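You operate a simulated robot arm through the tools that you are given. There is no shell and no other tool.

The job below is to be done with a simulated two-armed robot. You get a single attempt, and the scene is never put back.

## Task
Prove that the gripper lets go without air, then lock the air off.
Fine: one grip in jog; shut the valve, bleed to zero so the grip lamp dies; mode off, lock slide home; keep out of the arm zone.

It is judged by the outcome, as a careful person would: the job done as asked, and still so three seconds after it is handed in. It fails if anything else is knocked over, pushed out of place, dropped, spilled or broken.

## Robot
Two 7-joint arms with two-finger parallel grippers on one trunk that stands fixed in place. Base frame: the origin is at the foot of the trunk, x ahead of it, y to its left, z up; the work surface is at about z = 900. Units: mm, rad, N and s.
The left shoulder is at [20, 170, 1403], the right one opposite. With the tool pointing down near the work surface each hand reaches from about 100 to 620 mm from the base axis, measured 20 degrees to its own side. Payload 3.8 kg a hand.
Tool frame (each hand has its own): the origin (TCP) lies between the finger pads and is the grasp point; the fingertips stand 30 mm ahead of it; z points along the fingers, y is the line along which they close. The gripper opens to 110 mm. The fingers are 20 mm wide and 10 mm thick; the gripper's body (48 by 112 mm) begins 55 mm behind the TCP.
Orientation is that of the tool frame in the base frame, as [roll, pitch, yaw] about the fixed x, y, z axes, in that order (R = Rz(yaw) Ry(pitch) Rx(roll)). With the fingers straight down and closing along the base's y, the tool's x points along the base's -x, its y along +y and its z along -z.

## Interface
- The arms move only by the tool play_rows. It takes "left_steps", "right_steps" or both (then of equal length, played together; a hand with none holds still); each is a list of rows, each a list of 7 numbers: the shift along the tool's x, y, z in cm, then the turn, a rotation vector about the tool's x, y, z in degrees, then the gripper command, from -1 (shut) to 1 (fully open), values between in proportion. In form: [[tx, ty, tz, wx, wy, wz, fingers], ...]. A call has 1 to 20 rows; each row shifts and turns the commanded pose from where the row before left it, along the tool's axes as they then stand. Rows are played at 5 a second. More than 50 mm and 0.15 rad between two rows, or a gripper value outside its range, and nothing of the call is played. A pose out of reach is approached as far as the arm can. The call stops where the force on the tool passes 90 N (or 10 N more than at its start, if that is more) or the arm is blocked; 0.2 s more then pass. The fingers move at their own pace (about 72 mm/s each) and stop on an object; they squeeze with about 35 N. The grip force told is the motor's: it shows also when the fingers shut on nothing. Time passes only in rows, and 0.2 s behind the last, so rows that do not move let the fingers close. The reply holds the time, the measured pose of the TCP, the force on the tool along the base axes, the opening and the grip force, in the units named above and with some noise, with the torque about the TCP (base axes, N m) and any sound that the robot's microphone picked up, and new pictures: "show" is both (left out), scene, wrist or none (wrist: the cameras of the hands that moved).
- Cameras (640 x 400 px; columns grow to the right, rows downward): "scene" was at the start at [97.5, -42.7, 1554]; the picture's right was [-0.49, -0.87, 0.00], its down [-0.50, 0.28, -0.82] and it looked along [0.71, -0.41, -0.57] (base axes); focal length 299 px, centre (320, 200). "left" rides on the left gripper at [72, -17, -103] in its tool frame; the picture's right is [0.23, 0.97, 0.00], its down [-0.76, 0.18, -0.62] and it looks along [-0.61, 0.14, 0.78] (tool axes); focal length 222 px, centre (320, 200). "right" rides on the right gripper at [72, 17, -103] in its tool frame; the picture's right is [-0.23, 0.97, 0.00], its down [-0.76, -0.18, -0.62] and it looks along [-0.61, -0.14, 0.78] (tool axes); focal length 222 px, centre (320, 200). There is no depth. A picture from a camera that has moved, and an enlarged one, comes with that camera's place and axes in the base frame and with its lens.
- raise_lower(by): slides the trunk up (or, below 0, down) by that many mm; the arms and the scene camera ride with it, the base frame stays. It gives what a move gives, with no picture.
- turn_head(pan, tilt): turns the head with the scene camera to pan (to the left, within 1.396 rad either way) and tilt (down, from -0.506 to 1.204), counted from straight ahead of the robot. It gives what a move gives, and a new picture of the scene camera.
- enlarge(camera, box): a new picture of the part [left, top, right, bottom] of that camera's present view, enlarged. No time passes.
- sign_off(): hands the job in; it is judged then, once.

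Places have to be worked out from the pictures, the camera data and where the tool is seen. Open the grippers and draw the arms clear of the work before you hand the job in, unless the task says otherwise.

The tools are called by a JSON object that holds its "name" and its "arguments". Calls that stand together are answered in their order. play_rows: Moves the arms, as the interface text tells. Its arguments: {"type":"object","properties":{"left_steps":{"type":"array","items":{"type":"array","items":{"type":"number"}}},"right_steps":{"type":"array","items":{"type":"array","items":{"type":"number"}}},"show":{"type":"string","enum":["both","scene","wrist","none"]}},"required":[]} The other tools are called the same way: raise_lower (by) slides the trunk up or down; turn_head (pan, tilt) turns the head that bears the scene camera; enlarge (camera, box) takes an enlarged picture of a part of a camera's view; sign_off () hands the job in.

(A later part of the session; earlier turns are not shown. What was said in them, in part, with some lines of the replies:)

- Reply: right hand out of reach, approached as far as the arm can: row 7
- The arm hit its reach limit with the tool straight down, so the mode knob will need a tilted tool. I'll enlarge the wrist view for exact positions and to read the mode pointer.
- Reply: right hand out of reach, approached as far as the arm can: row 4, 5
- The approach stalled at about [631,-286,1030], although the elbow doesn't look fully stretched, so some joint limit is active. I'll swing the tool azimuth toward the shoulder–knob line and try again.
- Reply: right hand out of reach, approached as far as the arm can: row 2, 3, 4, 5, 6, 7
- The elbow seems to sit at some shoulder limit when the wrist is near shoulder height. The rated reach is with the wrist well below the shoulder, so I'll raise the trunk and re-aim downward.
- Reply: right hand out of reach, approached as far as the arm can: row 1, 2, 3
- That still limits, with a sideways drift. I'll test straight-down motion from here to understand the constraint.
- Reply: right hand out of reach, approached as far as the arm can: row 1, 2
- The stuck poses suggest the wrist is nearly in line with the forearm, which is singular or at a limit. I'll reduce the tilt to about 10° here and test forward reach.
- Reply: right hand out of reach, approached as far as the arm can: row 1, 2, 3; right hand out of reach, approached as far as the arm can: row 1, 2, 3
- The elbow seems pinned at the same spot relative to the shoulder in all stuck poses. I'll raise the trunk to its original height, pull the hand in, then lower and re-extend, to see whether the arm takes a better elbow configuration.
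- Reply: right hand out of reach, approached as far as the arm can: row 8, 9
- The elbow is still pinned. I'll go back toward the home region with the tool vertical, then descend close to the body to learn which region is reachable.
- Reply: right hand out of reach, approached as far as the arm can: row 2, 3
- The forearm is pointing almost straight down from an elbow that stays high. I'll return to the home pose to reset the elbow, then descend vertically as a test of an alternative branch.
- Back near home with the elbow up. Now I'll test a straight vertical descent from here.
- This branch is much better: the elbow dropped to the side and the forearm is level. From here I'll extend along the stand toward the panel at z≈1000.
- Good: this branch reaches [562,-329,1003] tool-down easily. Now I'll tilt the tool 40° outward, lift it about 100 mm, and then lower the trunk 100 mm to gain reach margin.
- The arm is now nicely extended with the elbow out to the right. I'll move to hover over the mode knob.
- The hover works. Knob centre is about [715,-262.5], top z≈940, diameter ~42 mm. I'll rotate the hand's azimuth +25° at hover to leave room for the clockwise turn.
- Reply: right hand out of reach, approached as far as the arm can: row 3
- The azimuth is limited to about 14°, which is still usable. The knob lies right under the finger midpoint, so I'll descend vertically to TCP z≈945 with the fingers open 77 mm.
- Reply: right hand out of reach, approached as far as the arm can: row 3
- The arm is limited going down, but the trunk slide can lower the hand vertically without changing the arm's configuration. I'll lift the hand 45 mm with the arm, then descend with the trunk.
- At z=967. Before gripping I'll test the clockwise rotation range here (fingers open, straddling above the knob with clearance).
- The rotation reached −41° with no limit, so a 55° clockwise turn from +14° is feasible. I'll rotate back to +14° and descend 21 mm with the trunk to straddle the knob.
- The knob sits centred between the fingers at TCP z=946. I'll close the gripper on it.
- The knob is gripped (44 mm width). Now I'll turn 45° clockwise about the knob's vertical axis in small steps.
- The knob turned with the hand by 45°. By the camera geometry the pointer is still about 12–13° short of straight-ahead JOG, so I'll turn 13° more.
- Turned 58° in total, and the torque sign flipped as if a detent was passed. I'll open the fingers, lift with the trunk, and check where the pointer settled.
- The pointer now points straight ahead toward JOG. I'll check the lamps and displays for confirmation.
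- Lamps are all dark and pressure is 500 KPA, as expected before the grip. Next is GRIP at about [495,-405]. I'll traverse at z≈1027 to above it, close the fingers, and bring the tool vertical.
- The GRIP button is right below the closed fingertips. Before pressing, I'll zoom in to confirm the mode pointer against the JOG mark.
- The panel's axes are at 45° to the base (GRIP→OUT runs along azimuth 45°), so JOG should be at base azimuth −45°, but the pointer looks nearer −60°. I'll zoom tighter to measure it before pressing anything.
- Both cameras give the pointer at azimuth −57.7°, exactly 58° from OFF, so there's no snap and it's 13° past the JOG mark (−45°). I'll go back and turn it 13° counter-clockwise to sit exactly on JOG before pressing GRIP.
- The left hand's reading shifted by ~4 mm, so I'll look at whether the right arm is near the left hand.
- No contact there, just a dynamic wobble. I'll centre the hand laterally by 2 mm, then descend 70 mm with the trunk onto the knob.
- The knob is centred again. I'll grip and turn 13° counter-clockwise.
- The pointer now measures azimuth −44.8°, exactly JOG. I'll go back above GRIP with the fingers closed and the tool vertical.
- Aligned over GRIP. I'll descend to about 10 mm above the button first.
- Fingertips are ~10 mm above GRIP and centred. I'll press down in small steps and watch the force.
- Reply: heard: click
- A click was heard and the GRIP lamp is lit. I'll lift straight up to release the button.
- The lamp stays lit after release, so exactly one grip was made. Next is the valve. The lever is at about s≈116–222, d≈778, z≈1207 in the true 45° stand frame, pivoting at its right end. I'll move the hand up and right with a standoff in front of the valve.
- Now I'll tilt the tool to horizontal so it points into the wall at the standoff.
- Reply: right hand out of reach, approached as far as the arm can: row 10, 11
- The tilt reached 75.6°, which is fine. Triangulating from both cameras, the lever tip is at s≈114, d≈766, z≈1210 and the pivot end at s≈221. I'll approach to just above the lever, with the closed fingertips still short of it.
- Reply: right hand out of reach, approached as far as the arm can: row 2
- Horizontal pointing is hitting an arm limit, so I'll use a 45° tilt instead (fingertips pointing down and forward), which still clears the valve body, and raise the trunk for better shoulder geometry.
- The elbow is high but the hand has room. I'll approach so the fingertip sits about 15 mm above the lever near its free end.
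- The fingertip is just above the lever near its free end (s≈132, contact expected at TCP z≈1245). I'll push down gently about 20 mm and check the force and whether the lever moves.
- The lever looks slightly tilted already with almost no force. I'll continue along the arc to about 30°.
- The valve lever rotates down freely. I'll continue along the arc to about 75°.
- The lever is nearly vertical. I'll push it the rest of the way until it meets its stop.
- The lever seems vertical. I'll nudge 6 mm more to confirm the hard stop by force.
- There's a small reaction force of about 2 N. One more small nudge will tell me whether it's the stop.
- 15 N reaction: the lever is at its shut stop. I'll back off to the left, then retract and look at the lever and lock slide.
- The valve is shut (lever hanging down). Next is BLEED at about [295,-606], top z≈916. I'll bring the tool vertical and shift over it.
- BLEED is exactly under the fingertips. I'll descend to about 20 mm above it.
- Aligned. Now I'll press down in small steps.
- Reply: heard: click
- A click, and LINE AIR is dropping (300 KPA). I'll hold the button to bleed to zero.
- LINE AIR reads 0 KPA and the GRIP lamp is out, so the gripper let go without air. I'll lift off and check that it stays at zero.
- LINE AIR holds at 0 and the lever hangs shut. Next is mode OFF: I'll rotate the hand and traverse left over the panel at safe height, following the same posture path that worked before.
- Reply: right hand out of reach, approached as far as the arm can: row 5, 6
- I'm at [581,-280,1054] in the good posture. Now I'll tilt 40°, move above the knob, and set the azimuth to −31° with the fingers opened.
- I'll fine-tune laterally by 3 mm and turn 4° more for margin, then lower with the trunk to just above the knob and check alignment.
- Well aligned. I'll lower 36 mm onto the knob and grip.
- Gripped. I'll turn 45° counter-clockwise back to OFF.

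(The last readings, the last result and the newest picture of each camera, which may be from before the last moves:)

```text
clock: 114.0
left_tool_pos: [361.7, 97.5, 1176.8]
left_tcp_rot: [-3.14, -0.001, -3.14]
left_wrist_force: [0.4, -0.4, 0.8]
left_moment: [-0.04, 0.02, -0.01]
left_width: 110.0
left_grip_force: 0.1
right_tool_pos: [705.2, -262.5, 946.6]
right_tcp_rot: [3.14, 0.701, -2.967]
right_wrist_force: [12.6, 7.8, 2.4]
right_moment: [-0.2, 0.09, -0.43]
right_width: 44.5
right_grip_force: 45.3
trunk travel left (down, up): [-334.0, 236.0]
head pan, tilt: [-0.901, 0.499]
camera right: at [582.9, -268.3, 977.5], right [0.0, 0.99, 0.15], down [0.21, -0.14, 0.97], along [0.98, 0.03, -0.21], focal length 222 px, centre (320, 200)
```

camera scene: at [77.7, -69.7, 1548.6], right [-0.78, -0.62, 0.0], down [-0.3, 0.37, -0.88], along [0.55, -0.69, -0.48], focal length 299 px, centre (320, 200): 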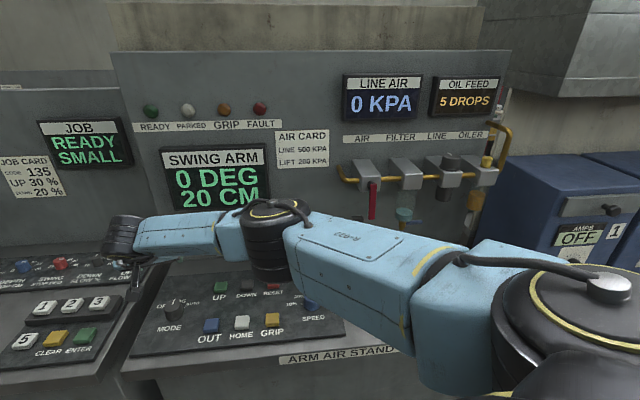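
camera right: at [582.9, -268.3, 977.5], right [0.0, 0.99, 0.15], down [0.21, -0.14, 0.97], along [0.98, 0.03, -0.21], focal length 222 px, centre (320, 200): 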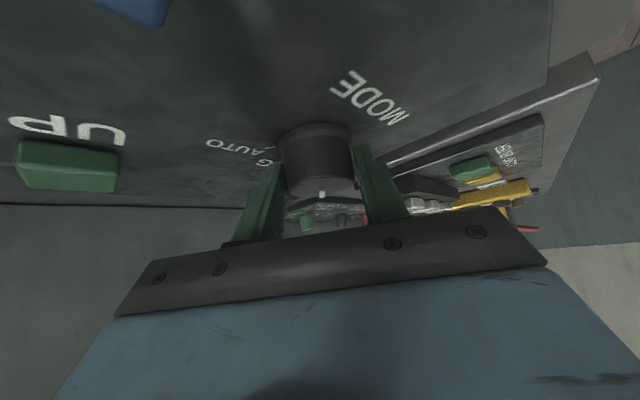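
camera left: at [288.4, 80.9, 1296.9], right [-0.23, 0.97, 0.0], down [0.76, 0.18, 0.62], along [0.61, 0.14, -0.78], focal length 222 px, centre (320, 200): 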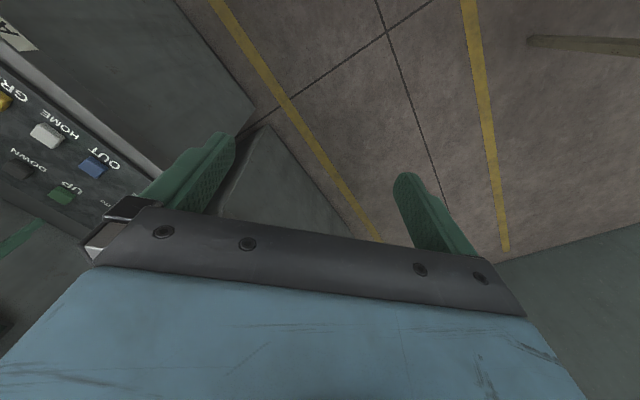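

Turned 44.8°, with a slight stop reaction at the end. I'll open, lift with the trunk, and verify the pointer.

{"name": "play_rows", "arguments": {"right_steps": [[0, 0, 0, 0, 0, 0, 0.4], [0, 0, 0, 0, 0, 0, 0.4], [0, 0, 0, 0, 0, 0, 0.4]], "show": "none"}}

{"name": "raise_lower", "arguments": {"by": 80}}

{"name": "enlarge", "arguments": {"camera": "right", "box": [220, 0, 400, 120]}}

{"name": "turn_head", "arguments": {"pan": -0.75, "tilt": 0.45}}

{"name": "enlarge", "arguments": {"camera": "scene", "box": [170, 240, 290, 320]}}

```text
clock: 114.8
left_tool_pos: [360.4, 98.5, 1178.1]
left_tcp_rot: [-3.141, 0.002, -3.141]
left_wrist_force: [-0.7, 0.0, -0.2]
left_moment: [-0.03, -0.03, 0.0]
left_width: 109.7
left_grip_force: 0.0
right_tool_pos: [704.5, -265.2, 945.1]
right_tcp_rot: [-3.14, 0.7, -2.967]
right_wrist_force: [-0.9, -0.9, -0.4]
right_moment: [0.02, -0.02, 0.0]
right_width: 77.3
right_grip_force: 0.0
trunk travel left (down, up): [-334.0, 236.0]
head pan, tilt: [-0.901, 0.499]
```

```text
clock: 115.9
left_tool_pos: [361.8, 96.7, 1256.9]
left_tcp_rot: [-3.141, 0.0, -3.14]
left_wrist_force: [-0.6, 0.4, -0.3]
left_moment: [0.04, 0.0, -0.01]
left_width: 110.1
left_grip_force: 0.1
right_tool_pos: [705.7, -263.7, 1025.0]
right_tcp_rot: [-3.141, 0.7, -2.967]
right_wrist_force: [-0.5, 0.3, 1.0]
right_moment: [0.01, 0.01, 0.02]
right_width: 76.7
right_grip_force: 0.1
trunk travel left (down, up): [-414.0, 156.0]
head pan, tilt: [-0.901, 0.499]
```

```text
3.33 times, centred on (310, 60) of right
camera zoom: at [581.7, -269.5, 1056.8], right [0.0, 0.99, 0.15], down [0.21, -0.14, 0.97], along [0.98, 0.03, -0.21], focal length 740 px, centre (353, 667)
```

zoom: 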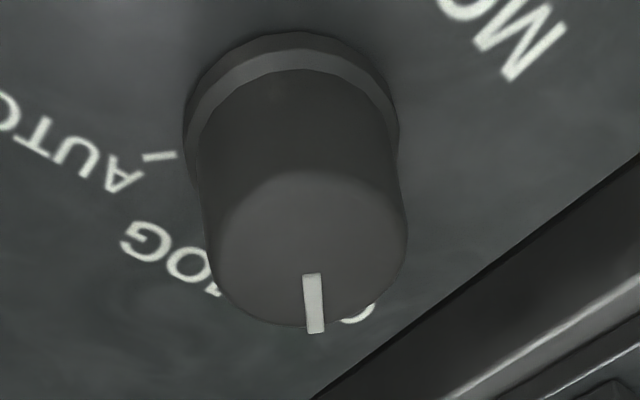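

```text
clock: 116.6
left_tool_pos: [359.6, 97.6, 1257.9]
left_tcp_rot: [3.141, 0.0, -3.14]
left_wrist_force: [-0.1, 0.4, -0.2]
left_moment: [-0.01, -0.02, -0.01]
left_width: 110.0
left_grip_force: 0.0
right_tool_pos: [704.2, -264.8, 1025.4]
right_tcp_rot: [-3.141, 0.698, -2.968]
right_wrist_force: [0.7, 0.2, 0.0]
right_moment: [0.0, -0.03, 0.03]
right_width: 77.0
right_grip_force: 0.1
trunk travel left (down, up): [-414.0, 156.0]
head pan, tilt: [-0.75, 0.45]
camera scene: at [87.9, -61.9, 1482.0], right [-0.68, -0.73, 0.0], down [-0.32, 0.3, -0.9], along [0.66, -0.61, -0.44], focal length 299 px, centre (320, 200)
```

scene: 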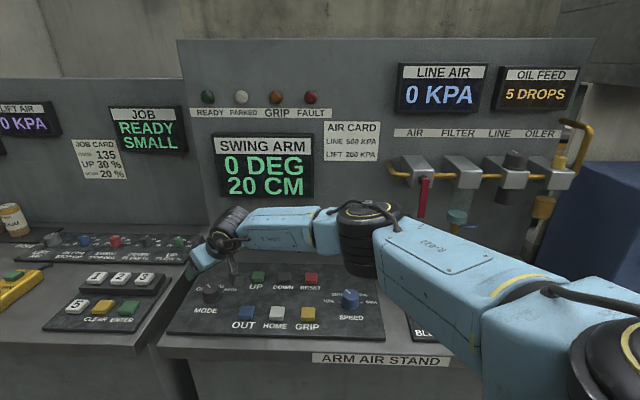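

```text
5.00 times, centred on (230, 280) of scene
camera zoom: at [87.9, -61.9, 1482.0], right [-0.68, -0.73, 0.0], down [-0.32, 0.3, -0.9], along [0.66, -0.61, -0.44], focal length 1493 px, centre (770, -200)
```

zoom: 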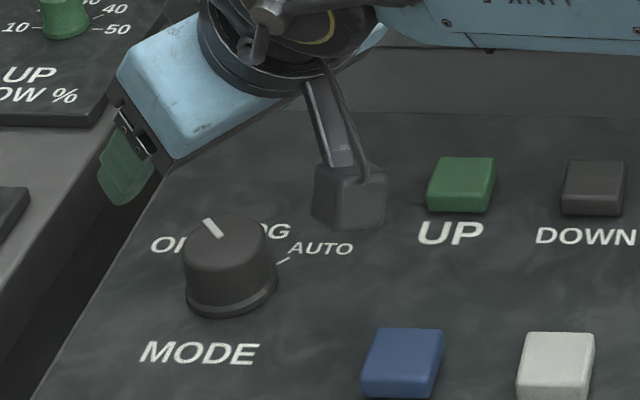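

The pointer is back at azimuth +1°, so mode is OFF; pressure is 0 and the lamps are dark. Next is the lock slide: its peg handle is around s≈183, d≈705–750, z≈1018. I'll rotate the hand and traverse right to a standoff in front of it.

{"name": "play_rows", "arguments": {"right_steps": [[0, 0, 0, 5.07, 0, 6.0, 0.4], [0, 0, 0, 5.07, 0, 6.0, 0.4], [0, 0, 0, 5.07, 0, 6.0, 0.4], [0, 0, 0, 5.07, 0, 6.0, 0.4], [0, 0, 0, 5.07, 0, 6.0, 0.4], [0, 0, 0, 5.07, 0, 6.0, 0.4], [0, 0, 0, 5.07, 0, 6.0, 0.4], [-0.154, -4.48, -0.465, 0, 0, 0, 0], [-0.154, -4.48, -0.465, 0, 0, 0, 0], [-0.154, -4.48, -0.465, 0, 0, 0, 0], [-0.154, -4.48, -0.465, 0, 0, 0, 0], [-0.154, -4.48, -0.465, 0, 0, 0, 0], [-0.154, -4.48, -0.465, 0, 0, 0, 0], [-0.154, -4.48, -0.465, 0, 0, 0, 0]], "show": "both"}}

```text
clock: 119.6
left_tool_pos: [360.1, 96.8, 1257.8]
left_tcp_rot: [3.141, -0.001, -3.141]
left_wrist_force: [-1.3, 0.9, 0.0]
left_moment: [0.01, -0.02, -0.01]
left_width: 110.3
left_grip_force: 0.1
right_tool_pos: [472.7, -476.4, 1057.0]
right_tcp_rot: [-3.141, 0.702, 2.359]
right_wrist_force: [-0.5, -1.1, 0.2]
right_moment: [0.0, 0.0, 0.04]
right_width: 54.8
right_grip_force: 0.1
trunk travel left (down, up): [-414.0, 156.0]
head pan, tilt: [-0.75, 0.45]
camera scene: at [86.9, -62.5, 1482.1], right [-0.68, -0.73, 0.0], down [-0.32, 0.3, -0.9], along [0.66, -0.61, -0.43], focal length 299 px, centre (320, 200)
camera right: at [399.8, -379.2, 1087.9], right [0.81, 0.57, 0.15], down [0.0, -0.25, 0.97], along [0.59, -0.78, -0.2], focal length 222 px, centre (320, 200)
```

scene: 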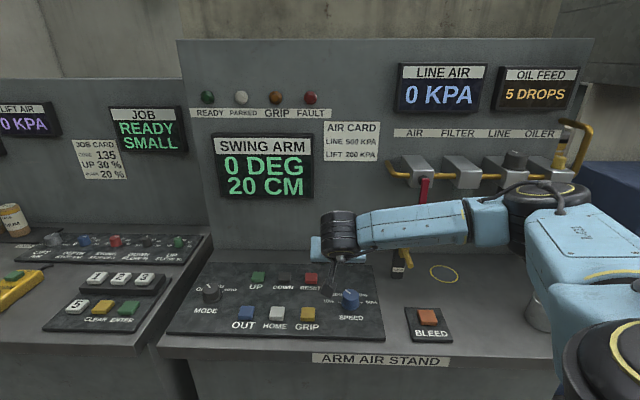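
right: 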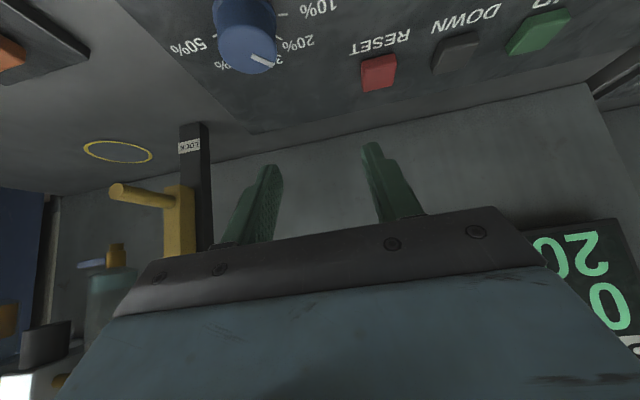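

From this view the peg end triangulates to (s=183, d=705, z≈1015), root at d≈766. I'll move to an approach point 60 mm back along the tool axis.

{"name": "play_rows", "arguments": {"right_steps": [[-0.41, -4.5, 0.215, 0, 0, 0, 0], [-0.41, -4.5, 0.215, 0, 0, 0, 0], [-0.41, -4.5, 0.215, 0, 0, 0, 0], [-0.41, -4.5, 0.215, 0, 0, 0, 0]], "show": "both"}}

{"name": "enlarge", "arguments": {"camera": "right", "box": [180, 40, 460, 240]}}

```text
clock: 120.6
left_tool_pos: [358.1, 98.3, 1258.0]
left_tcp_rot: [-3.14, 0.0, -3.141]
left_wrist_force: [0.0, -0.6, 0.9]
left_moment: [0.01, -0.01, 0.03]
left_width: 109.7
left_grip_force: 0.0
right_tool_pos: [358.5, -615.9, 1061.3]
right_tcp_rot: [-3.141, 0.702, 2.361]
right_wrist_force: [0.5, -0.2, 0.0]
right_moment: [-0.01, 0.03, -0.01]
right_width: 54.9
right_grip_force: 0.2
trunk travel left (down, up): [-414.0, 156.0]
head pan, tilt: [-0.75, 0.45]
camera scene: at [87.7, -61.7, 1482.1], right [-0.68, -0.73, 0.0], down [-0.32, 0.3, -0.9], along [0.66, -0.61, -0.43], focal length 299 px, centre (320, 200)
camera right: at [284.5, -518.0, 1093.5], right [0.81, 0.57, 0.15], down [0.0, -0.25, 0.97], along [0.59, -0.78, -0.21], focal length 222 px, centre (320, 200)
```

scene: 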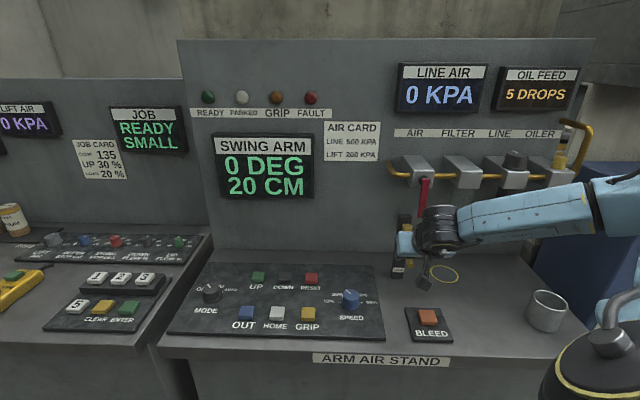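
right: 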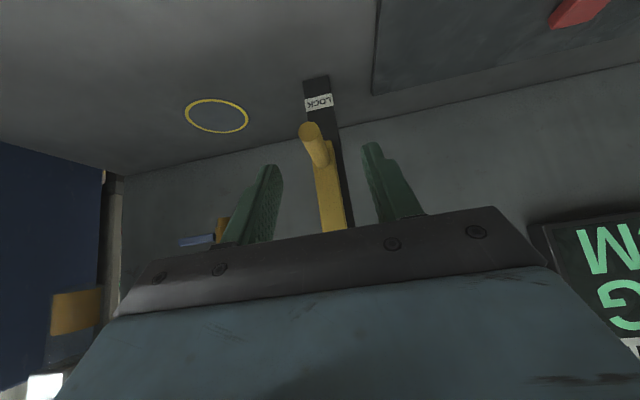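

```text
2.00 times, centred on (320, 140) of right
camera zoom: at [284.5, -518.0, 1093.5], right [0.81, 0.57, 0.15], down [0.0, -0.25, 0.97], along [0.59, -0.78, -0.21], focal length 444 px, centre (320, 320)
```

zoom: 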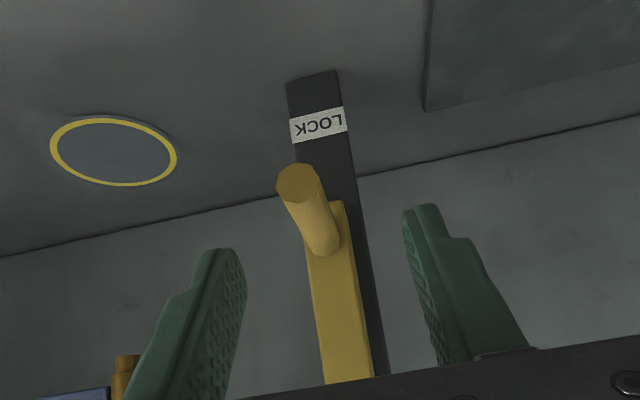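

The peg is between the fingers. I'll advance 60 mm along the tool axis to straddle it, shifting 3 mm right.

{"name": "play_rows", "arguments": {"right_steps": [[0, -0.15, 3.0, 0, 0, 0, 0], [0, -0.15, 3.0, 0, 0, 0, 0]], "show": "wrist"}}

{"name": "enlarge", "arguments": {"camera": "right", "box": [180, 40, 460, 240]}}

{"name": "enlarge", "arguments": {"camera": "scene", "box": [370, 170, 490, 310]}}

```text
clock: 121.2
left_tool_pos: [361.3, 96.8, 1256.6]
left_tcp_rot: [-3.142, -0.002, -3.14]
left_wrist_force: [0.3, 0.7, 0.3]
left_moment: [0.01, 0.01, 0.0]
left_width: 109.8
left_grip_force: 0.0
right_tool_pos: [384.2, -647.3, 1015.3]
right_tcp_rot: [-3.139, 0.702, 2.356]
right_wrist_force: [0.2, 1.2, -0.5]
right_moment: [-0.02, 0.0, -0.01]
right_width: 55.0
right_grip_force: 0.1
trunk travel left (down, up): [-414.0, 156.0]
head pan, tilt: [-0.75, 0.45]
camera right: at [310.3, -548.9, 1047.0], right [0.81, 0.57, 0.14], down [0.0, -0.25, 0.97], along [0.58, -0.79, -0.21], focal length 222 px, centre (320, 200)
```

right: 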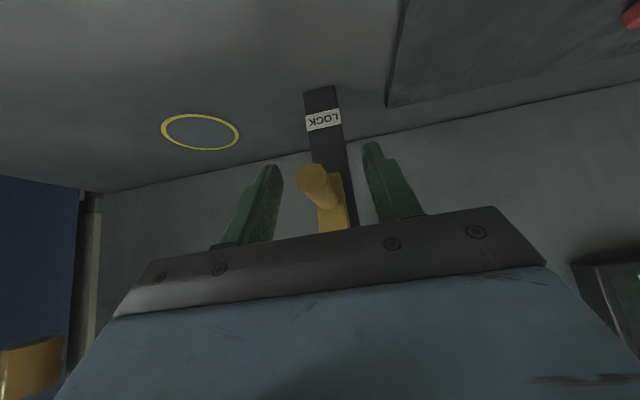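

```text
2.00 times, centred on (320, 140) of right
camera zoom: at [310.3, -548.9, 1047.0], right [0.81, 0.57, 0.14], down [0.0, -0.25, 0.97], along [0.58, -0.79, -0.21], focal length 444 px, centre (320, 320)
```

zoom: 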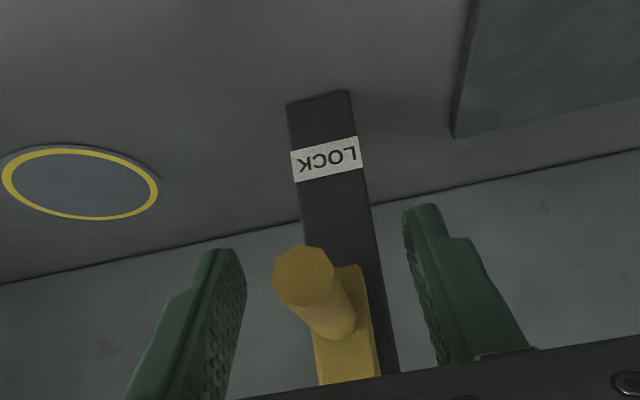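

```text
2.86 times, centred on (430, 240) of scene
camera zoom: at [88.5, -62.1, 1482.0], right [-0.68, -0.73, 0.0], down [-0.32, 0.3, -0.9], along [0.66, -0.61, -0.44], focal length 853 px, centre (6, 86)
```

zoom: 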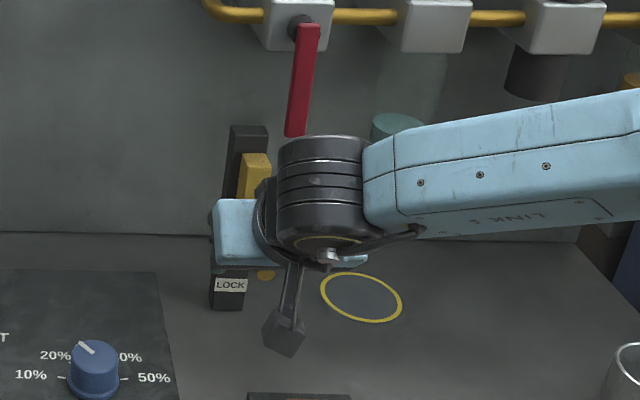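

The peg passes right through the grasp point. I'll close the gripper on it.

{"name": "play_rows", "arguments": {"right_steps": [[0, 0, 0, 0, 0, 0, -1], [0, 0, 0, 0, 0, 0, -1], [0, 0, 0, 0, 0, 0, -1], [0, 0, 0, 0, 0, 0, -1]], "show": "wrist"}}

```text
clock: 122.2
left_tool_pos: [360.3, 95.7, 1257.0]
left_tcp_rot: [-3.141, -0.001, 3.14]
left_wrist_force: [0.1, 1.0, -0.2]
left_moment: [0.0, 0.01, 0.0]
left_width: 109.8
left_grip_force: 0.1
right_tool_pos: [382.9, -646.6, 1015.7]
right_tcp_rot: [-3.137, 0.702, 2.359]
right_wrist_force: [-0.3, -2.1, 0.0]
right_moment: [0.01, 0.01, 0.02]
right_width: 15.4
right_grip_force: 44.8
trunk travel left (down, up): [-414.0, 156.0]
head pan, tilt: [-0.75, 0.45]
camera right: at [309.8, -548.9, 1047.2], right [0.81, 0.57, 0.14], down [0.0, -0.25, 0.97], along [0.58, -0.79, -0.21], focal length 222 px, centre (320, 200)
```

right: 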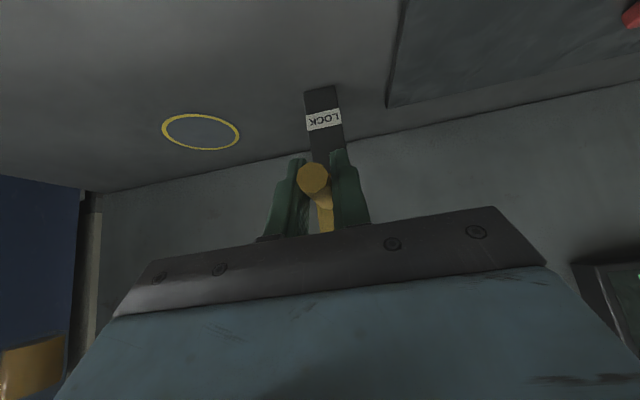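

The peg is gripped (15 mm). I'll test a gentle 8 mm downward motion toward the LOCK label and watch the force.

{"name": "play_rows", "arguments": {"right_steps": [[0.26, 0, 0.305, 0, 0, 0, -1], [0.26, 0, 0.305, 0, 0, 0, -1], [0, 0, 0, 0, 0, 0, -1]], "show": "wrist"}}

{"name": "enlarge", "arguments": {"camera": "scene", "box": [370, 170, 490, 310]}}

```text
clock: 123.0
left_tool_pos: [357.7, 100.2, 1259.0]
left_tcp_rot: [-3.141, 0.0, -3.141]
left_wrist_force: [-0.7, 0.9, -0.2]
left_moment: [0.0, -0.01, 0.0]
left_width: 109.8
left_grip_force: 0.1
right_tool_pos: [384.5, -646.7, 1014.4]
right_tcp_rot: [-3.139, 0.715, 2.357]
right_wrist_force: [-5.6, -4.0, 34.2]
right_moment: [0.14, 0.1, -0.03]
right_width: 15.2
right_grip_force: 45.1
trunk travel left (down, up): [-414.0, 156.0]
head pan, tilt: [-0.75, 0.45]
camera right: at [309.6, -548.6, 1044.5], right [0.81, 0.57, 0.15], down [-0.01, -0.24, 0.97], along [0.59, -0.79, -0.19], focal length 222 px, centre (320, 200)
```

right: 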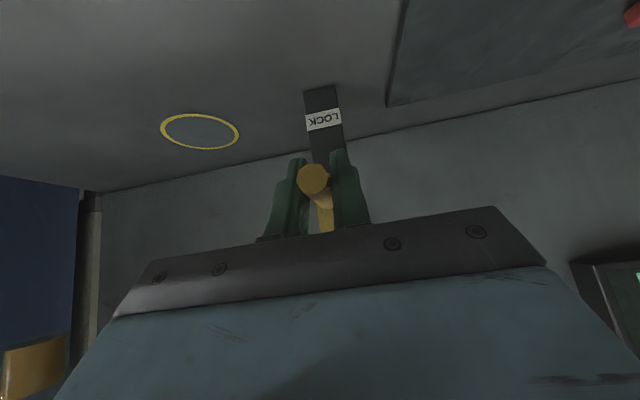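

```text
2.86 times, centred on (430, 240) of scene
camera zoom: at [84.8, -58.7, 1482.7], right [-0.68, -0.73, 0.0], down [-0.32, 0.29, -0.9], along [0.66, -0.61, -0.43], focal length 853 px, centre (6, 86)
```

zoom: 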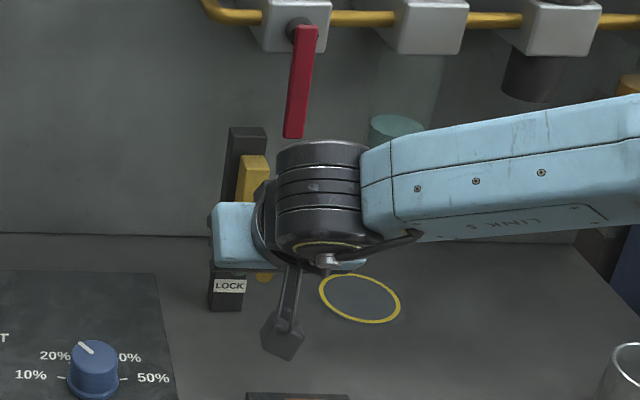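

The slide is blocked downward (34 N), so it's at its bottom stop and home must be up, beside the hanging lever. I'll undo that and try upward gently.

{"name": "play_rows", "arguments": {"right_steps": [[-0.26, 0, -0.305, 0, 0, 0, -1], [-0.26, 0, -0.305, 0, 0, 0, -1], [-0.26, 0, -0.305, 0, 0, 0, -1], [-0.26, 0, -0.305, 0, 0, 0, -1], [0, 0, 0, 0, 0, 0, -1]], "show": "wrist"}}

{"name": "enlarge", "arguments": {"camera": "scene", "box": [370, 170, 490, 310]}}

```text
clock: 124.2
left_tool_pos: [360.9, 96.2, 1257.2]
left_tcp_rot: [3.14, -0.001, 3.14]
left_wrist_force: [0.1, 0.0, 1.5]
left_moment: [-0.02, 0.0, -0.02]
left_width: 110.0
left_grip_force: 0.0
right_tool_pos: [383.9, -647.4, 1020.3]
right_tcp_rot: [-3.139, 0.695, 2.359]
right_wrist_force: [4.4, -8.1, -4.3]
right_moment: [0.98, 1.0, -0.03]
right_width: 15.3
right_grip_force: 45.2
trunk travel left (down, up): [-414.0, 156.0]
head pan, tilt: [-0.75, 0.45]
camera right: at [309.8, -549.0, 1053.4], right [0.81, 0.57, 0.14], down [0.01, -0.26, 0.97], along [0.58, -0.78, -0.21], focal length 222 px, centre (320, 200)
```

right: 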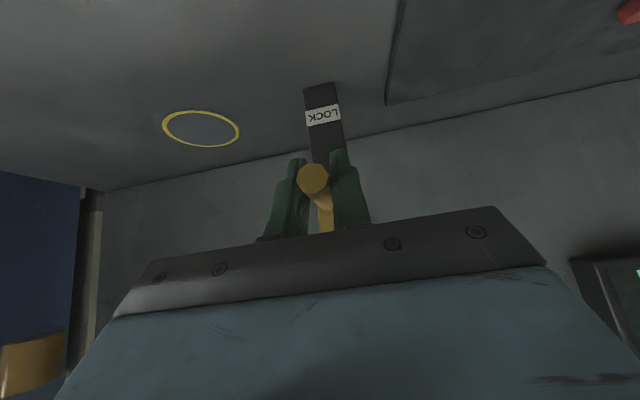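

```text
2.86 times, centred on (430, 240) of scene
camera zoom: at [89.1, -63.8, 1481.9], right [-0.68, -0.73, 0.0], down [-0.32, 0.3, -0.9], along [0.66, -0.61, -0.44], focal length 853 px, centre (6, 86)
```

zoom: 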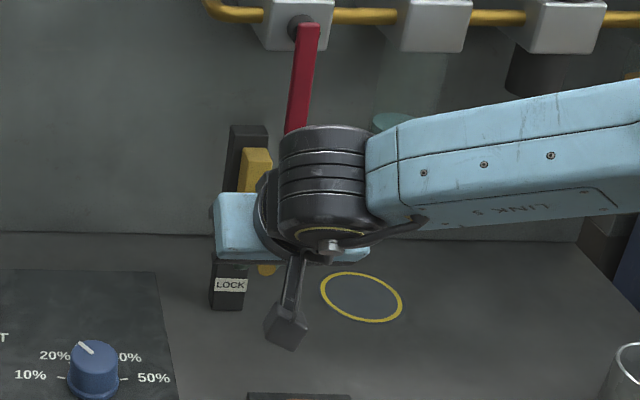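

The slide moves up with little force. I'll continue upward in steps.

{"name": "play_rows", "arguments": {"right_steps": [[-0.39, 0, -0.458, 0, 0, 0, -1], [-0.39, 0, -0.458, 0, 0, 0, -1], [-0.39, 0, -0.458, 0, 0, 0, -1], [0, 0, 0, 0, 0, 0, -1]], "show": "wrist"}}

{"name": "enlarge", "arguments": {"camera": "scene", "box": [370, 150, 490, 310]}}

```text
clock: 125.2
left_tool_pos: [359.4, 96.7, 1257.8]
left_tcp_rot: [3.141, 0.0, 3.142]
left_wrist_force: [0.3, 0.3, 0.5]
left_moment: [-0.01, 0.01, -0.02]
left_width: 110.1
left_grip_force: 0.1
right_tool_pos: [383.4, -647.0, 1043.8]
right_tcp_rot: [-3.14, 0.7, 2.357]
right_wrist_force: [-9.1, -0.9, -1.0]
right_moment: [0.72, 0.71, -0.05]
right_width: 15.1
right_grip_force: 45.0
trunk travel left (down, up): [-414.0, 156.0]
head pan, tilt: [-0.75, 0.45]
camera right: at [309.7, -548.8, 1074.7], right [0.81, 0.57, 0.14], down [0.0, -0.25, 0.97], along [0.58, -0.78, -0.21], focal length 222 px, centre (320, 200)
```

right: 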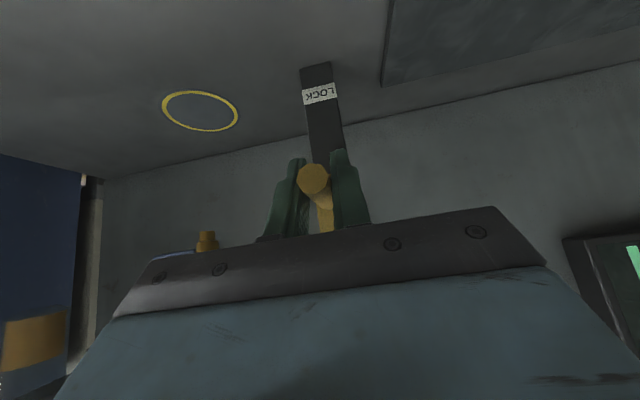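

```text
2.50 times, centred on (430, 230) of scene
camera zoom: at [86.9, -62.4, 1482.1], right [-0.68, -0.73, 0.0], down [-0.32, 0.3, -0.9], along [0.66, -0.61, -0.43], focal length 746 px, centre (45, 125)
```

zoom: 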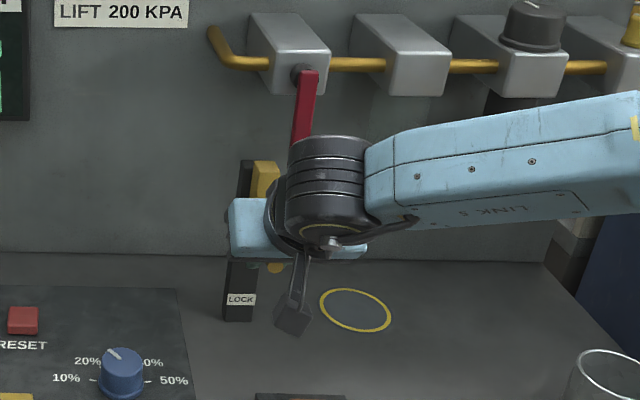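

The slide moved up 28 mm. I'll continue in small steps until the stop.

{"name": "play_rows", "arguments": {"right_steps": [[-0.39, 0, -0.458, 0, 0, 0, -1], [-0.39, 0, -0.458, 0, 0, 0, -1], [-0.39, 0, -0.458, 0, 0, 0, -1], [0, 0, 0, 0, 0, 0, -1]], "show": "wrist"}}

{"name": "enlarge", "arguments": {"camera": "scene", "box": [370, 150, 490, 310]}}

```text
clock: 126.2
left_tool_pos: [359.4, 97.6, 1257.0]
left_tcp_rot: [3.141, 0.0, 3.14]
left_wrist_force: [-0.8, 0.8, 0.4]
left_moment: [-0.01, 0.03, 0.02]
left_width: 110.0
left_grip_force: 0.0
right_tool_pos: [383.0, -647.3, 1060.6]
right_tcp_rot: [-3.14, 0.701, 2.358]
right_wrist_force: [-6.7, -1.9, -4.6]
right_moment: [-0.54, -0.49, 0.01]
right_width: 15.1
right_grip_force: 45.0
trunk travel left (down, up): [-414.0, 156.0]
head pan, tilt: [-0.75, 0.45]
camera right: at [309.6, -548.9, 1092.0], right [0.81, 0.57, 0.15], down [0.0, -0.25, 0.97], along [0.58, -0.78, -0.21], focal length 222 px, centre (320, 200)
```

right: 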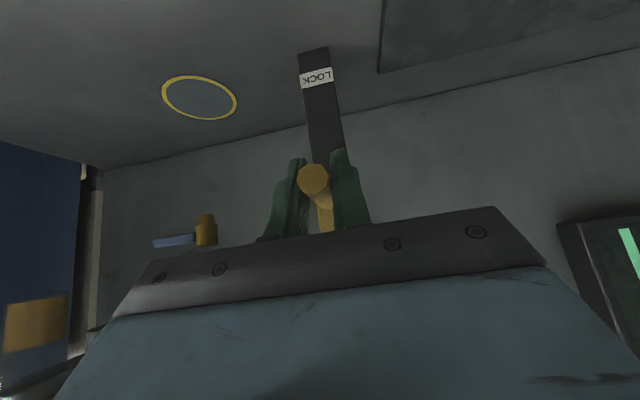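

```text
2.50 times, centred on (430, 230) of scene
camera zoom: at [87.1, -62.6, 1482.1], right [-0.68, -0.73, 0.0], down [-0.32, 0.3, -0.9], along [0.66, -0.61, -0.44], focal length 746 px, centre (45, 125)
```

zoom: 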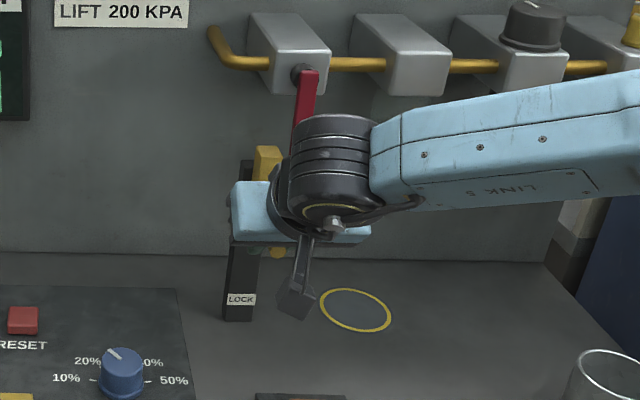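

It's still moving (45 mm so far), and the bar is now rising beside the lever. I'll continue carefully.

{"name": "play_rows", "arguments": {"right_steps": [[-0.323, 0, -0.382, 0, 0, 0, -1], [-0.323, 0, -0.382, 0, 0, 0, -1], [-0.323, 0, -0.382, 0, 0, 0, -1], [0, 0, 0, 0, 0, 0, -1]], "show": "wrist"}}

{"name": "enlarge", "arguments": {"camera": "scene", "box": [370, 150, 490, 310]}}

```text
clock: 127.2
left_tool_pos: [362.7, 93.5, 1256.9]
left_tcp_rot: [3.14, -0.003, -3.141]
left_wrist_force: [-0.8, 0.3, 0.2]
left_moment: [-0.04, -0.02, 0.02]
left_width: 110.0
left_grip_force: 0.0
right_tool_pos: [383.9, -646.7, 1065.6]
right_tcp_rot: [-3.138, 0.683, 2.362]
right_wrist_force: [0.6, 6.1, -42.2]
right_moment: [0.13, 0.14, -0.02]
right_width: 15.6
right_grip_force: 44.8
trunk travel left (down, up): [-414.0, 156.0]
head pan, tilt: [-0.75, 0.45]
camera right: at [310.1, -549.5, 1099.9], right [0.81, 0.57, 0.14], down [0.02, -0.26, 0.96], along [0.58, -0.78, -0.22], focal length 222 px, centre (320, 200)
```

right: 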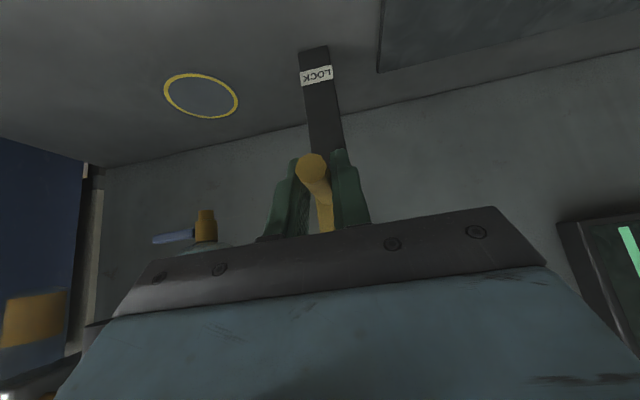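

```text
2.50 times, centred on (430, 230) of scene
camera zoom: at [91.1, -65.9, 1481.5], right [-0.68, -0.73, 0.0], down [-0.32, 0.3, -0.9], along [0.66, -0.61, -0.44], focal length 746 px, centre (45, 125)
```

zoom: 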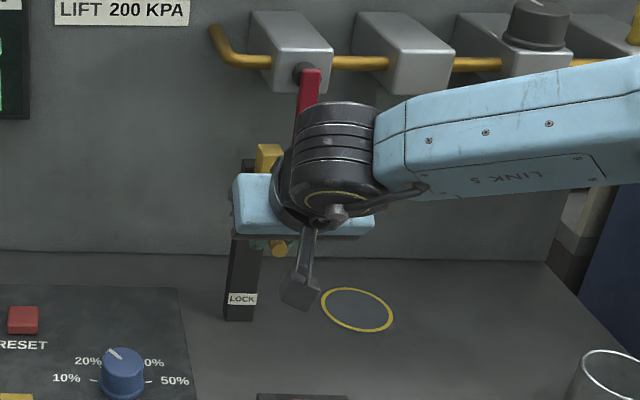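

42 N reaction: the slide has hit its upper stop after about 45–47 mm of travel, with the bar now beside the lever. I'll relax the push by about 10 mm of command, then check before releasing.

{"name": "play_rows", "arguments": {"right_steps": [[0.323, 0, 0.382, 0, 0, 0, -1], [0.26, 0, 0.305, 0, 0, 0, -1], [0, 0, 0, 0, 0, 0, -1]], "show": "none"}}

```text
clock: 128.0
left_tool_pos: [360.0, 96.9, 1257.6]
left_tcp_rot: [3.141, 0.0, -3.141]
left_wrist_force: [0.1, 0.1, -0.7]
left_moment: [0.01, 0.01, -0.02]
left_width: 110.1
left_grip_force: 0.1
right_tool_pos: [382.8, -647.2, 1066.9]
right_tcp_rot: [-3.14, 0.699, 2.358]
right_wrist_force: [-6.6, 8.1, -17.0]
right_moment: [0.67, 0.63, -0.04]
right_width: 15.0
right_grip_force: 44.7
trunk travel left (down, up): [-414.0, 156.0]
head pan, tilt: [-0.75, 0.45]
```

The slide is held against its stop. I'll open the fingers and back off along the tool axis, then check the slide stays up.

{"name": "play_rows", "arguments": {"right_steps": [[0, 0, 0, 0, 0, 0, 0], [0, 0, 0, 0, 0, 0, 0], [0, 0, 0, 0, 0, 0, 0], [0, 0, -3, 0, 0, 0, 0], [0, 0, -3, 0, 0, 0, 0], [0, 0, -2, 0, 0, 0, 0]], "show": "both"}}

{"name": "enlarge", "arguments": {"camera": "right", "box": [180, 20, 460, 220]}}

{"name": "enlarge", "arguments": {"camera": "scene", "box": [370, 150, 490, 310]}}

```text
clock: 129.4
left_tool_pos: [359.7, 97.9, 1257.3]
left_tcp_rot: [3.14, 0.0, 3.141]
left_wrist_force: [-0.4, -0.6, -0.3]
left_moment: [-0.02, -0.01, 0.02]
left_width: 110.1
left_grip_force: 0.0
right_tool_pos: [346.6, -610.4, 1127.2]
right_tcp_rot: [-3.14, 0.701, 2.36]
right_wrist_force: [-0.3, 0.0, -0.7]
right_moment: [-0.05, -0.03, 0.0]
right_width: 55.0
right_grip_force: 0.1
trunk travel left (down, up): [-414.0, 156.0]
head pan, tilt: [-0.75, 0.45]
camera scene: at [87.6, -61.4, 1482.1], right [-0.68, -0.73, 0.0], down [-0.32, 0.3, -0.9], along [0.66, -0.61, -0.43], focal length 299 px, centre (320, 200)
camera right: at [273.0, -512.1, 1158.9], right [0.81, 0.57, 0.14], down [0.0, -0.25, 0.97], along [0.58, -0.79, -0.21], focal length 222 px, centre (320, 200)
```

scene: 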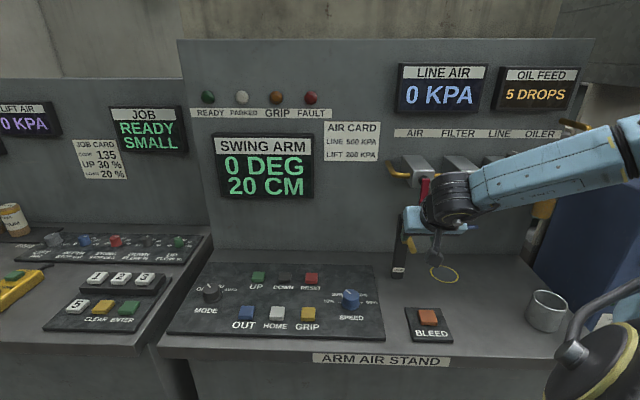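
right: 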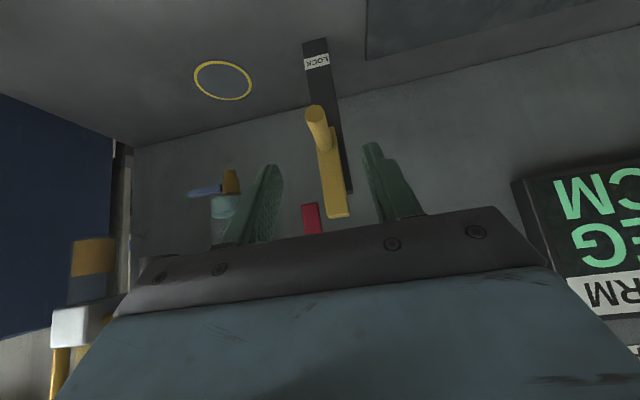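

```text
2.00 times, centred on (320, 120) of right
camera zoom: at [273.0, -512.1, 1158.9], right [0.81, 0.57, 0.14], down [0.0, -0.25, 0.97], along [0.58, -0.79, -0.21], focal length 444 px, centre (320, 360)
```

zoom: 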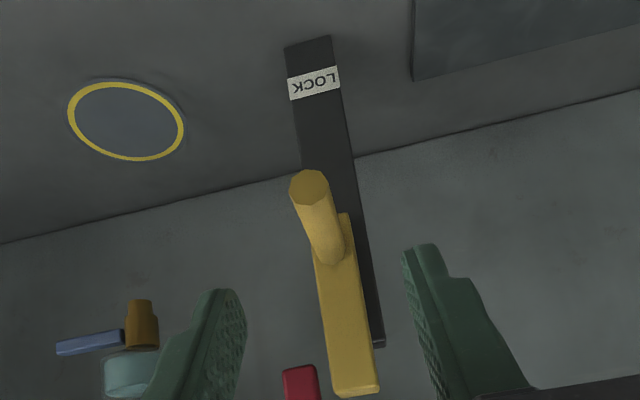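

```text
2.50 times, centred on (430, 230) of scene
camera zoom: at [87.6, -61.4, 1482.1], right [-0.68, -0.73, 0.0], down [-0.32, 0.3, -0.9], along [0.66, -0.61, -0.43], focal length 746 px, centre (45, 125)
```

zoom: 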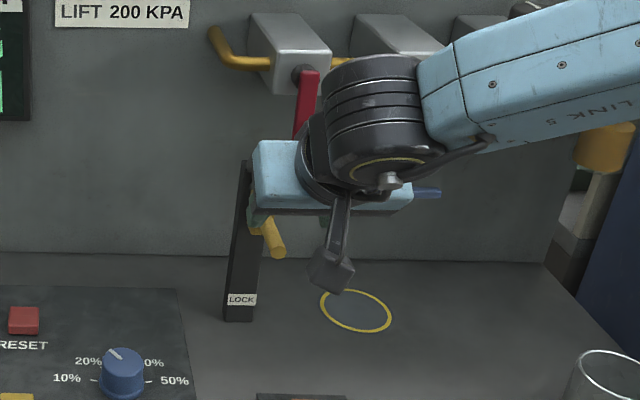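

The slide stays up: the bar sticks out past the plate top beside the hanging lever, with the peg at z≈1061 (45 mm up). Now I'll retreat the right hand, opening it fully and bringing the tool vertical, well clear.

{"name": "play_rows", "arguments": {"right_steps": [[0, 0, -4, 0, 0, 0, 0], [0, 0, -4, 0, 0, 0, 0], [0, 0, -4, 0, 0, 0, 0.3], [0, 0, 0, 0, 8.04, 0, 1], [0, 0, 0, 0, 8.04, 0, 1], [0, 0, 0, 0, 8.04, 0, 1], [0, 0, 0, 0, 8.04, 0, 1], [0, 0, 0, 0, 8.04, 0, 1], [2, 2, -2, 0, 0, 0, 1], [2, 2, -2, 0, 0, 0, 1], [2, 2, -2, 0, 0, 0, 1]], "show": "both"}}

{"name": "raise_lower", "arguments": {"by": 86}}

{"name": "turn_head", "arguments": {"pan": -0.85, "tilt": 0.55}}

```text
clock: 131.8
left_tool_pos: [360.2, 98.1, 1258.5]
left_tcp_rot: [3.14, 0.002, -3.141]
left_wrist_force: [-0.2, 0.1, 0.3]
left_moment: [-0.02, 0.01, -0.02]
left_width: 110.1
left_grip_force: 0.1
right_tool_pos: [295.6, -469.4, 1278.5]
right_tcp_rot: [-3.139, 0.001, 2.357]
right_wrist_force: [-0.4, 0.7, -1.2]
right_moment: [-0.02, -0.03, 0.02]
right_width: 110.0
right_grip_force: 0.0
trunk travel left (down, up): [-414.0, 156.0]
head pan, tilt: [-0.75, 0.45]
camera scene: at [87.9, -61.0, 1482.1], right [-0.68, -0.73, 0.0], down [-0.32, 0.3, -0.9], along [0.66, -0.61, -0.43], focal length 299 px, centre (320, 200)
camera right: at [256.6, -406.5, 1381.0], right [0.85, 0.53, 0.0], down [0.41, -0.66, 0.62], along [0.33, -0.53, -0.78], focal length 222 px, centre (320, 200)
```

scene: 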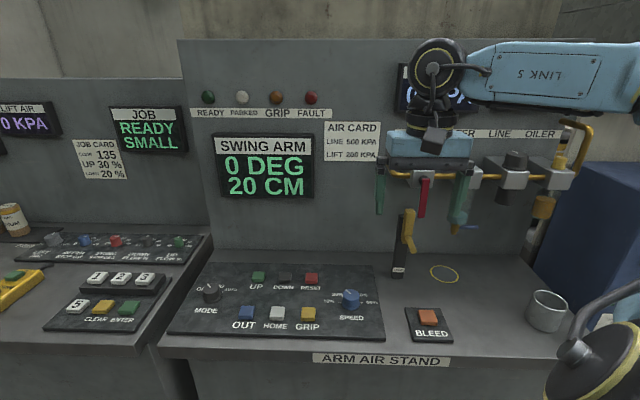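
right: 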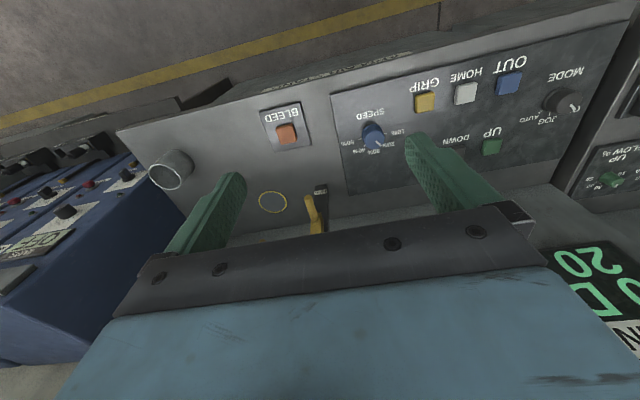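

```text
clock: 133.1
left_tool_pos: [360.9, 96.8, 1344.0]
left_tcp_rot: [-3.141, 0.0, 3.141]
left_wrist_force: [-0.6, -0.6, -0.7]
left_moment: [-0.02, 0.03, 0.01]
left_width: 109.9
left_grip_force: 0.0
right_tool_pos: [296.4, -470.4, 1363.1]
right_tcp_rot: [-3.139, 0.002, 2.357]
right_wrist_force: [0.0, 0.0, -0.2]
right_moment: [0.0, -0.01, 0.0]
right_width: 109.8
right_grip_force: 0.1
trunk travel left (down, up): [-500.0, 70.0]
head pan, tilt: [-0.75, 0.45]
```

```text
clock: 133.7
left_tool_pos: [361.8, 96.8, 1343.7]
left_tcp_rot: [3.141, -0.001, -3.141]
left_wrist_force: [-0.9, 0.1, -0.8]
left_moment: [0.02, 0.0, 0.0]
left_width: 109.8
left_grip_force: 0.0
right_tool_pos: [296.8, -470.6, 1363.7]
right_tcp_rot: [-3.139, 0.001, 2.357]
right_wrist_force: [-0.7, -0.3, 0.3]
right_moment: [0.02, 0.0, -0.01]
right_width: 109.8
right_grip_force: 0.0
trunk travel left (down, up): [-500.0, 70.0]
head pan, tilt: [-0.85, 0.55]
camera scene: at [80.1, -66.6, 1559.0], right [-0.75, -0.66, 0.0], down [-0.34, 0.39, -0.85], along [0.56, -0.64, -0.52], focal length 299 px, centre (320, 200)
```

scene: 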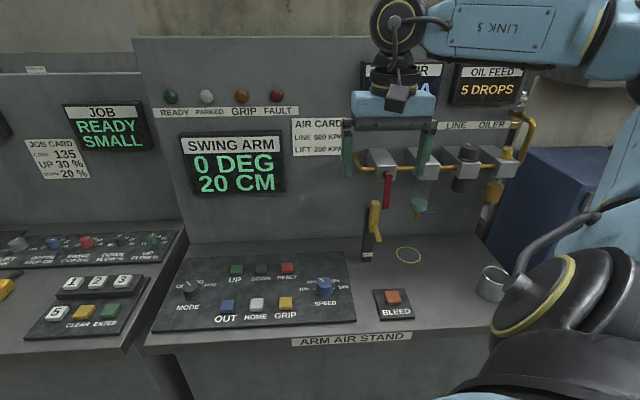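

Both hands are clear. I'll zoom in for final verification of the lever, lock slide, mode knob, lamps and pressure.

{"name": "enlarge", "arguments": {"camera": "scene", "box": [340, 130, 450, 280]}}

{"name": "enlarge", "arguments": {"camera": "scene", "box": [150, 250, 270, 330]}}

{"name": "enlarge", "arguments": {"camera": "scene", "box": [140, 50, 460, 250]}}

{"name": "enlarge", "arguments": {"camera": "right", "box": [220, 80, 420, 220]}}

```text
2.67 times, centred on (395, 205) of scene
camera zoom: at [80.1, -66.6, 1559.0], right [-0.75, -0.66, 0.0], down [-0.34, 0.39, -0.85], along [0.56, -0.64, -0.52], focal length 796 px, centre (120, 187)
```

zoom: 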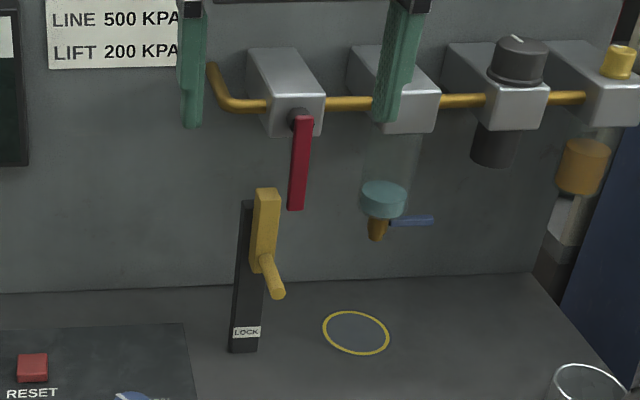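

```text
5.00 times, centred on (210, 290) of scene
camera zoom: at [80.1, -66.6, 1559.0], right [-0.75, -0.66, 0.0], down [-0.34, 0.39, -0.85], along [0.56, -0.64, -0.52], focal length 1493 px, centre (870, -250)
```

zoom: 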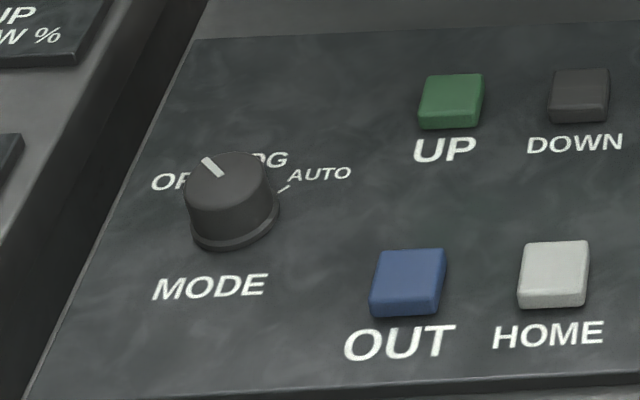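

```text
2.00 times, centred on (300, 150) of scene
camera zoom: at [80.1, -66.6, 1559.0], right [-0.75, -0.66, 0.0], down [-0.34, 0.39, -0.85], along [0.56, -0.64, -0.52], focal length 597 px, centre (360, 300)
```

zoom: 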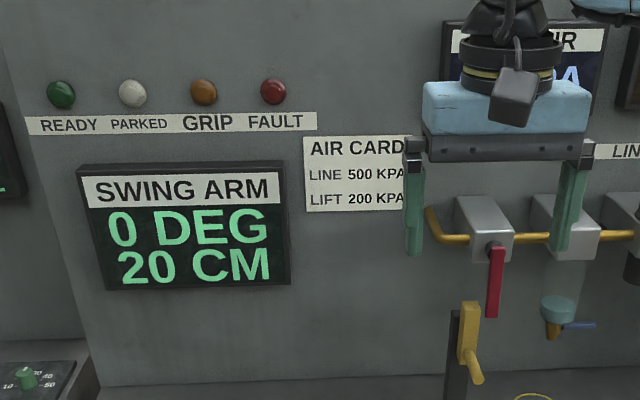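

```text
2.86 times, centred on (320, 150) of right
camera zoom: at [256.7, -407.5, 1466.4], right [0.85, 0.53, 0.0], down [0.41, -0.66, 0.62], along [0.33, -0.53, -0.78], focal length 635 px, centre (320, 343)
```

zoom: 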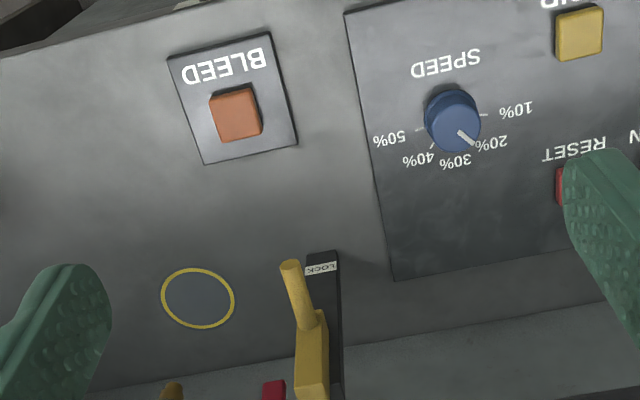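

Lever down, slide home, mode OFF, lamps dark. I'll draw the right hand back a bit more and confirm LINE AIR still reads 0.

{"name": "play_rows", "arguments": {"right_steps": [[3, 0, 0, 0, 0, 0, 1], [3, 0, 0, 0, 0, 0, 1], [3, 0, 0, 0, 0, 0, 1], [0, 0, 0, 0, 0, 0, 1], [0, 0, 0, 0, 0, 0, 1]], "show": "none"}}

{"name": "turn_head", "arguments": {"pan": -0.65, "tilt": 0.45}}

```text
clock: 134.9
left_tool_pos: [360.6, 97.2, 1343.8]
left_tcp_rot: [-3.141, 0.0, 3.141]
left_wrist_force: [-0.4, -0.2, -0.4]
left_moment: [0.02, -0.02, 0.0]
left_width: 110.1
left_grip_force: 0.0
right_tool_pos: [232.6, -408.0, 1365.1]
right_tcp_rot: [-3.139, -0.001, 2.356]
right_wrist_force: [-0.2, 0.1, 0.0]
right_moment: [-0.02, 0.01, -0.02]
right_width: 110.0
right_grip_force: 0.1
trunk travel left (down, up): [-500.0, 70.0]
head pan, tilt: [-0.85, 0.55]
```

```text
clock: 135.7
left_tool_pos: [360.5, 96.7, 1343.8]
left_tcp_rot: [3.141, 0.0, -3.141]
left_wrist_force: [0.5, 0.2, -0.3]
left_moment: [0.0, 0.03, 0.02]
left_width: 110.0
left_grip_force: 0.0
right_tool_pos: [232.5, -408.0, 1364.4]
right_tcp_rot: [-3.139, 0.001, 2.356]
right_wrist_force: [0.3, -0.1, 0.1]
right_moment: [-0.01, 0.0, -0.03]
right_width: 110.2
right_grip_force: 0.0
trunk travel left (down, up): [-500.0, 70.0]
head pan, tilt: [-0.649, 0.45]
camera scene: at [94.1, -54.9, 1568.0], right [-0.61, -0.8, 0.0], down [-0.35, 0.26, -0.9], along [0.72, -0.54, -0.44], focal length 299 px, centre (320, 200)
```

scene: 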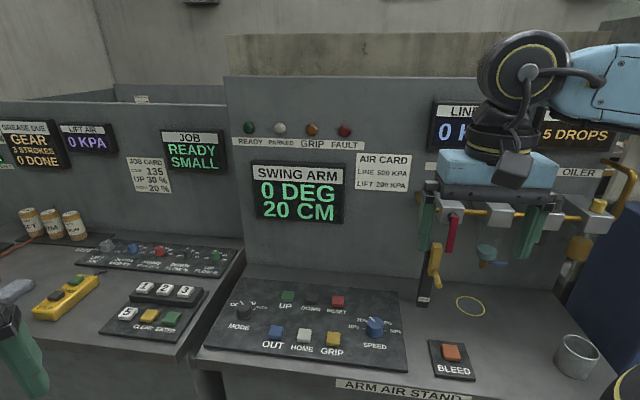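

LINE AIR and LIFT AIR both read 0 KPA, the GRIP lamp is out, mode is OFF, the lever is shut with the lock slide home beside it, and nothing else has moved. Both grippers are open and clear, so I'm handing in.

{"name": "sign_off", "arguments": {}}

```text
The job is handed in.
```

The gripper let go once the air was gone, and the air is now shut off and locked. I've handed the job in.

- **Grip test:** I pressed GRIP once with mode in JOG, and the grip lamp lit and stayed on. On the way the mode knob overshot the JOG mark by about 13°; I set it back before pressing.
- **Air off:** The valve lever is turned down to its stop. I held BLEED until LINE AIR read 0 KPA, and the grip lamp went out.
- **Mode and lock:** Mode is back at OFF. The lock slide is pushed up about 45 mm to its stop and stays beside the shut lever. It would not move down towards its LOCK label, so I took the upper stop as home.
- **Arm zone:** I saw no marked zone and no swing arm from where the robot stands. I used only the stand's own controls, and its display stayed at 0 DEG, 20 CM.

The last views show LINE AIR and LIFT AIR at 0 KPA, all lamps dark and nothing else moved. Both grippers are open and drawn back.
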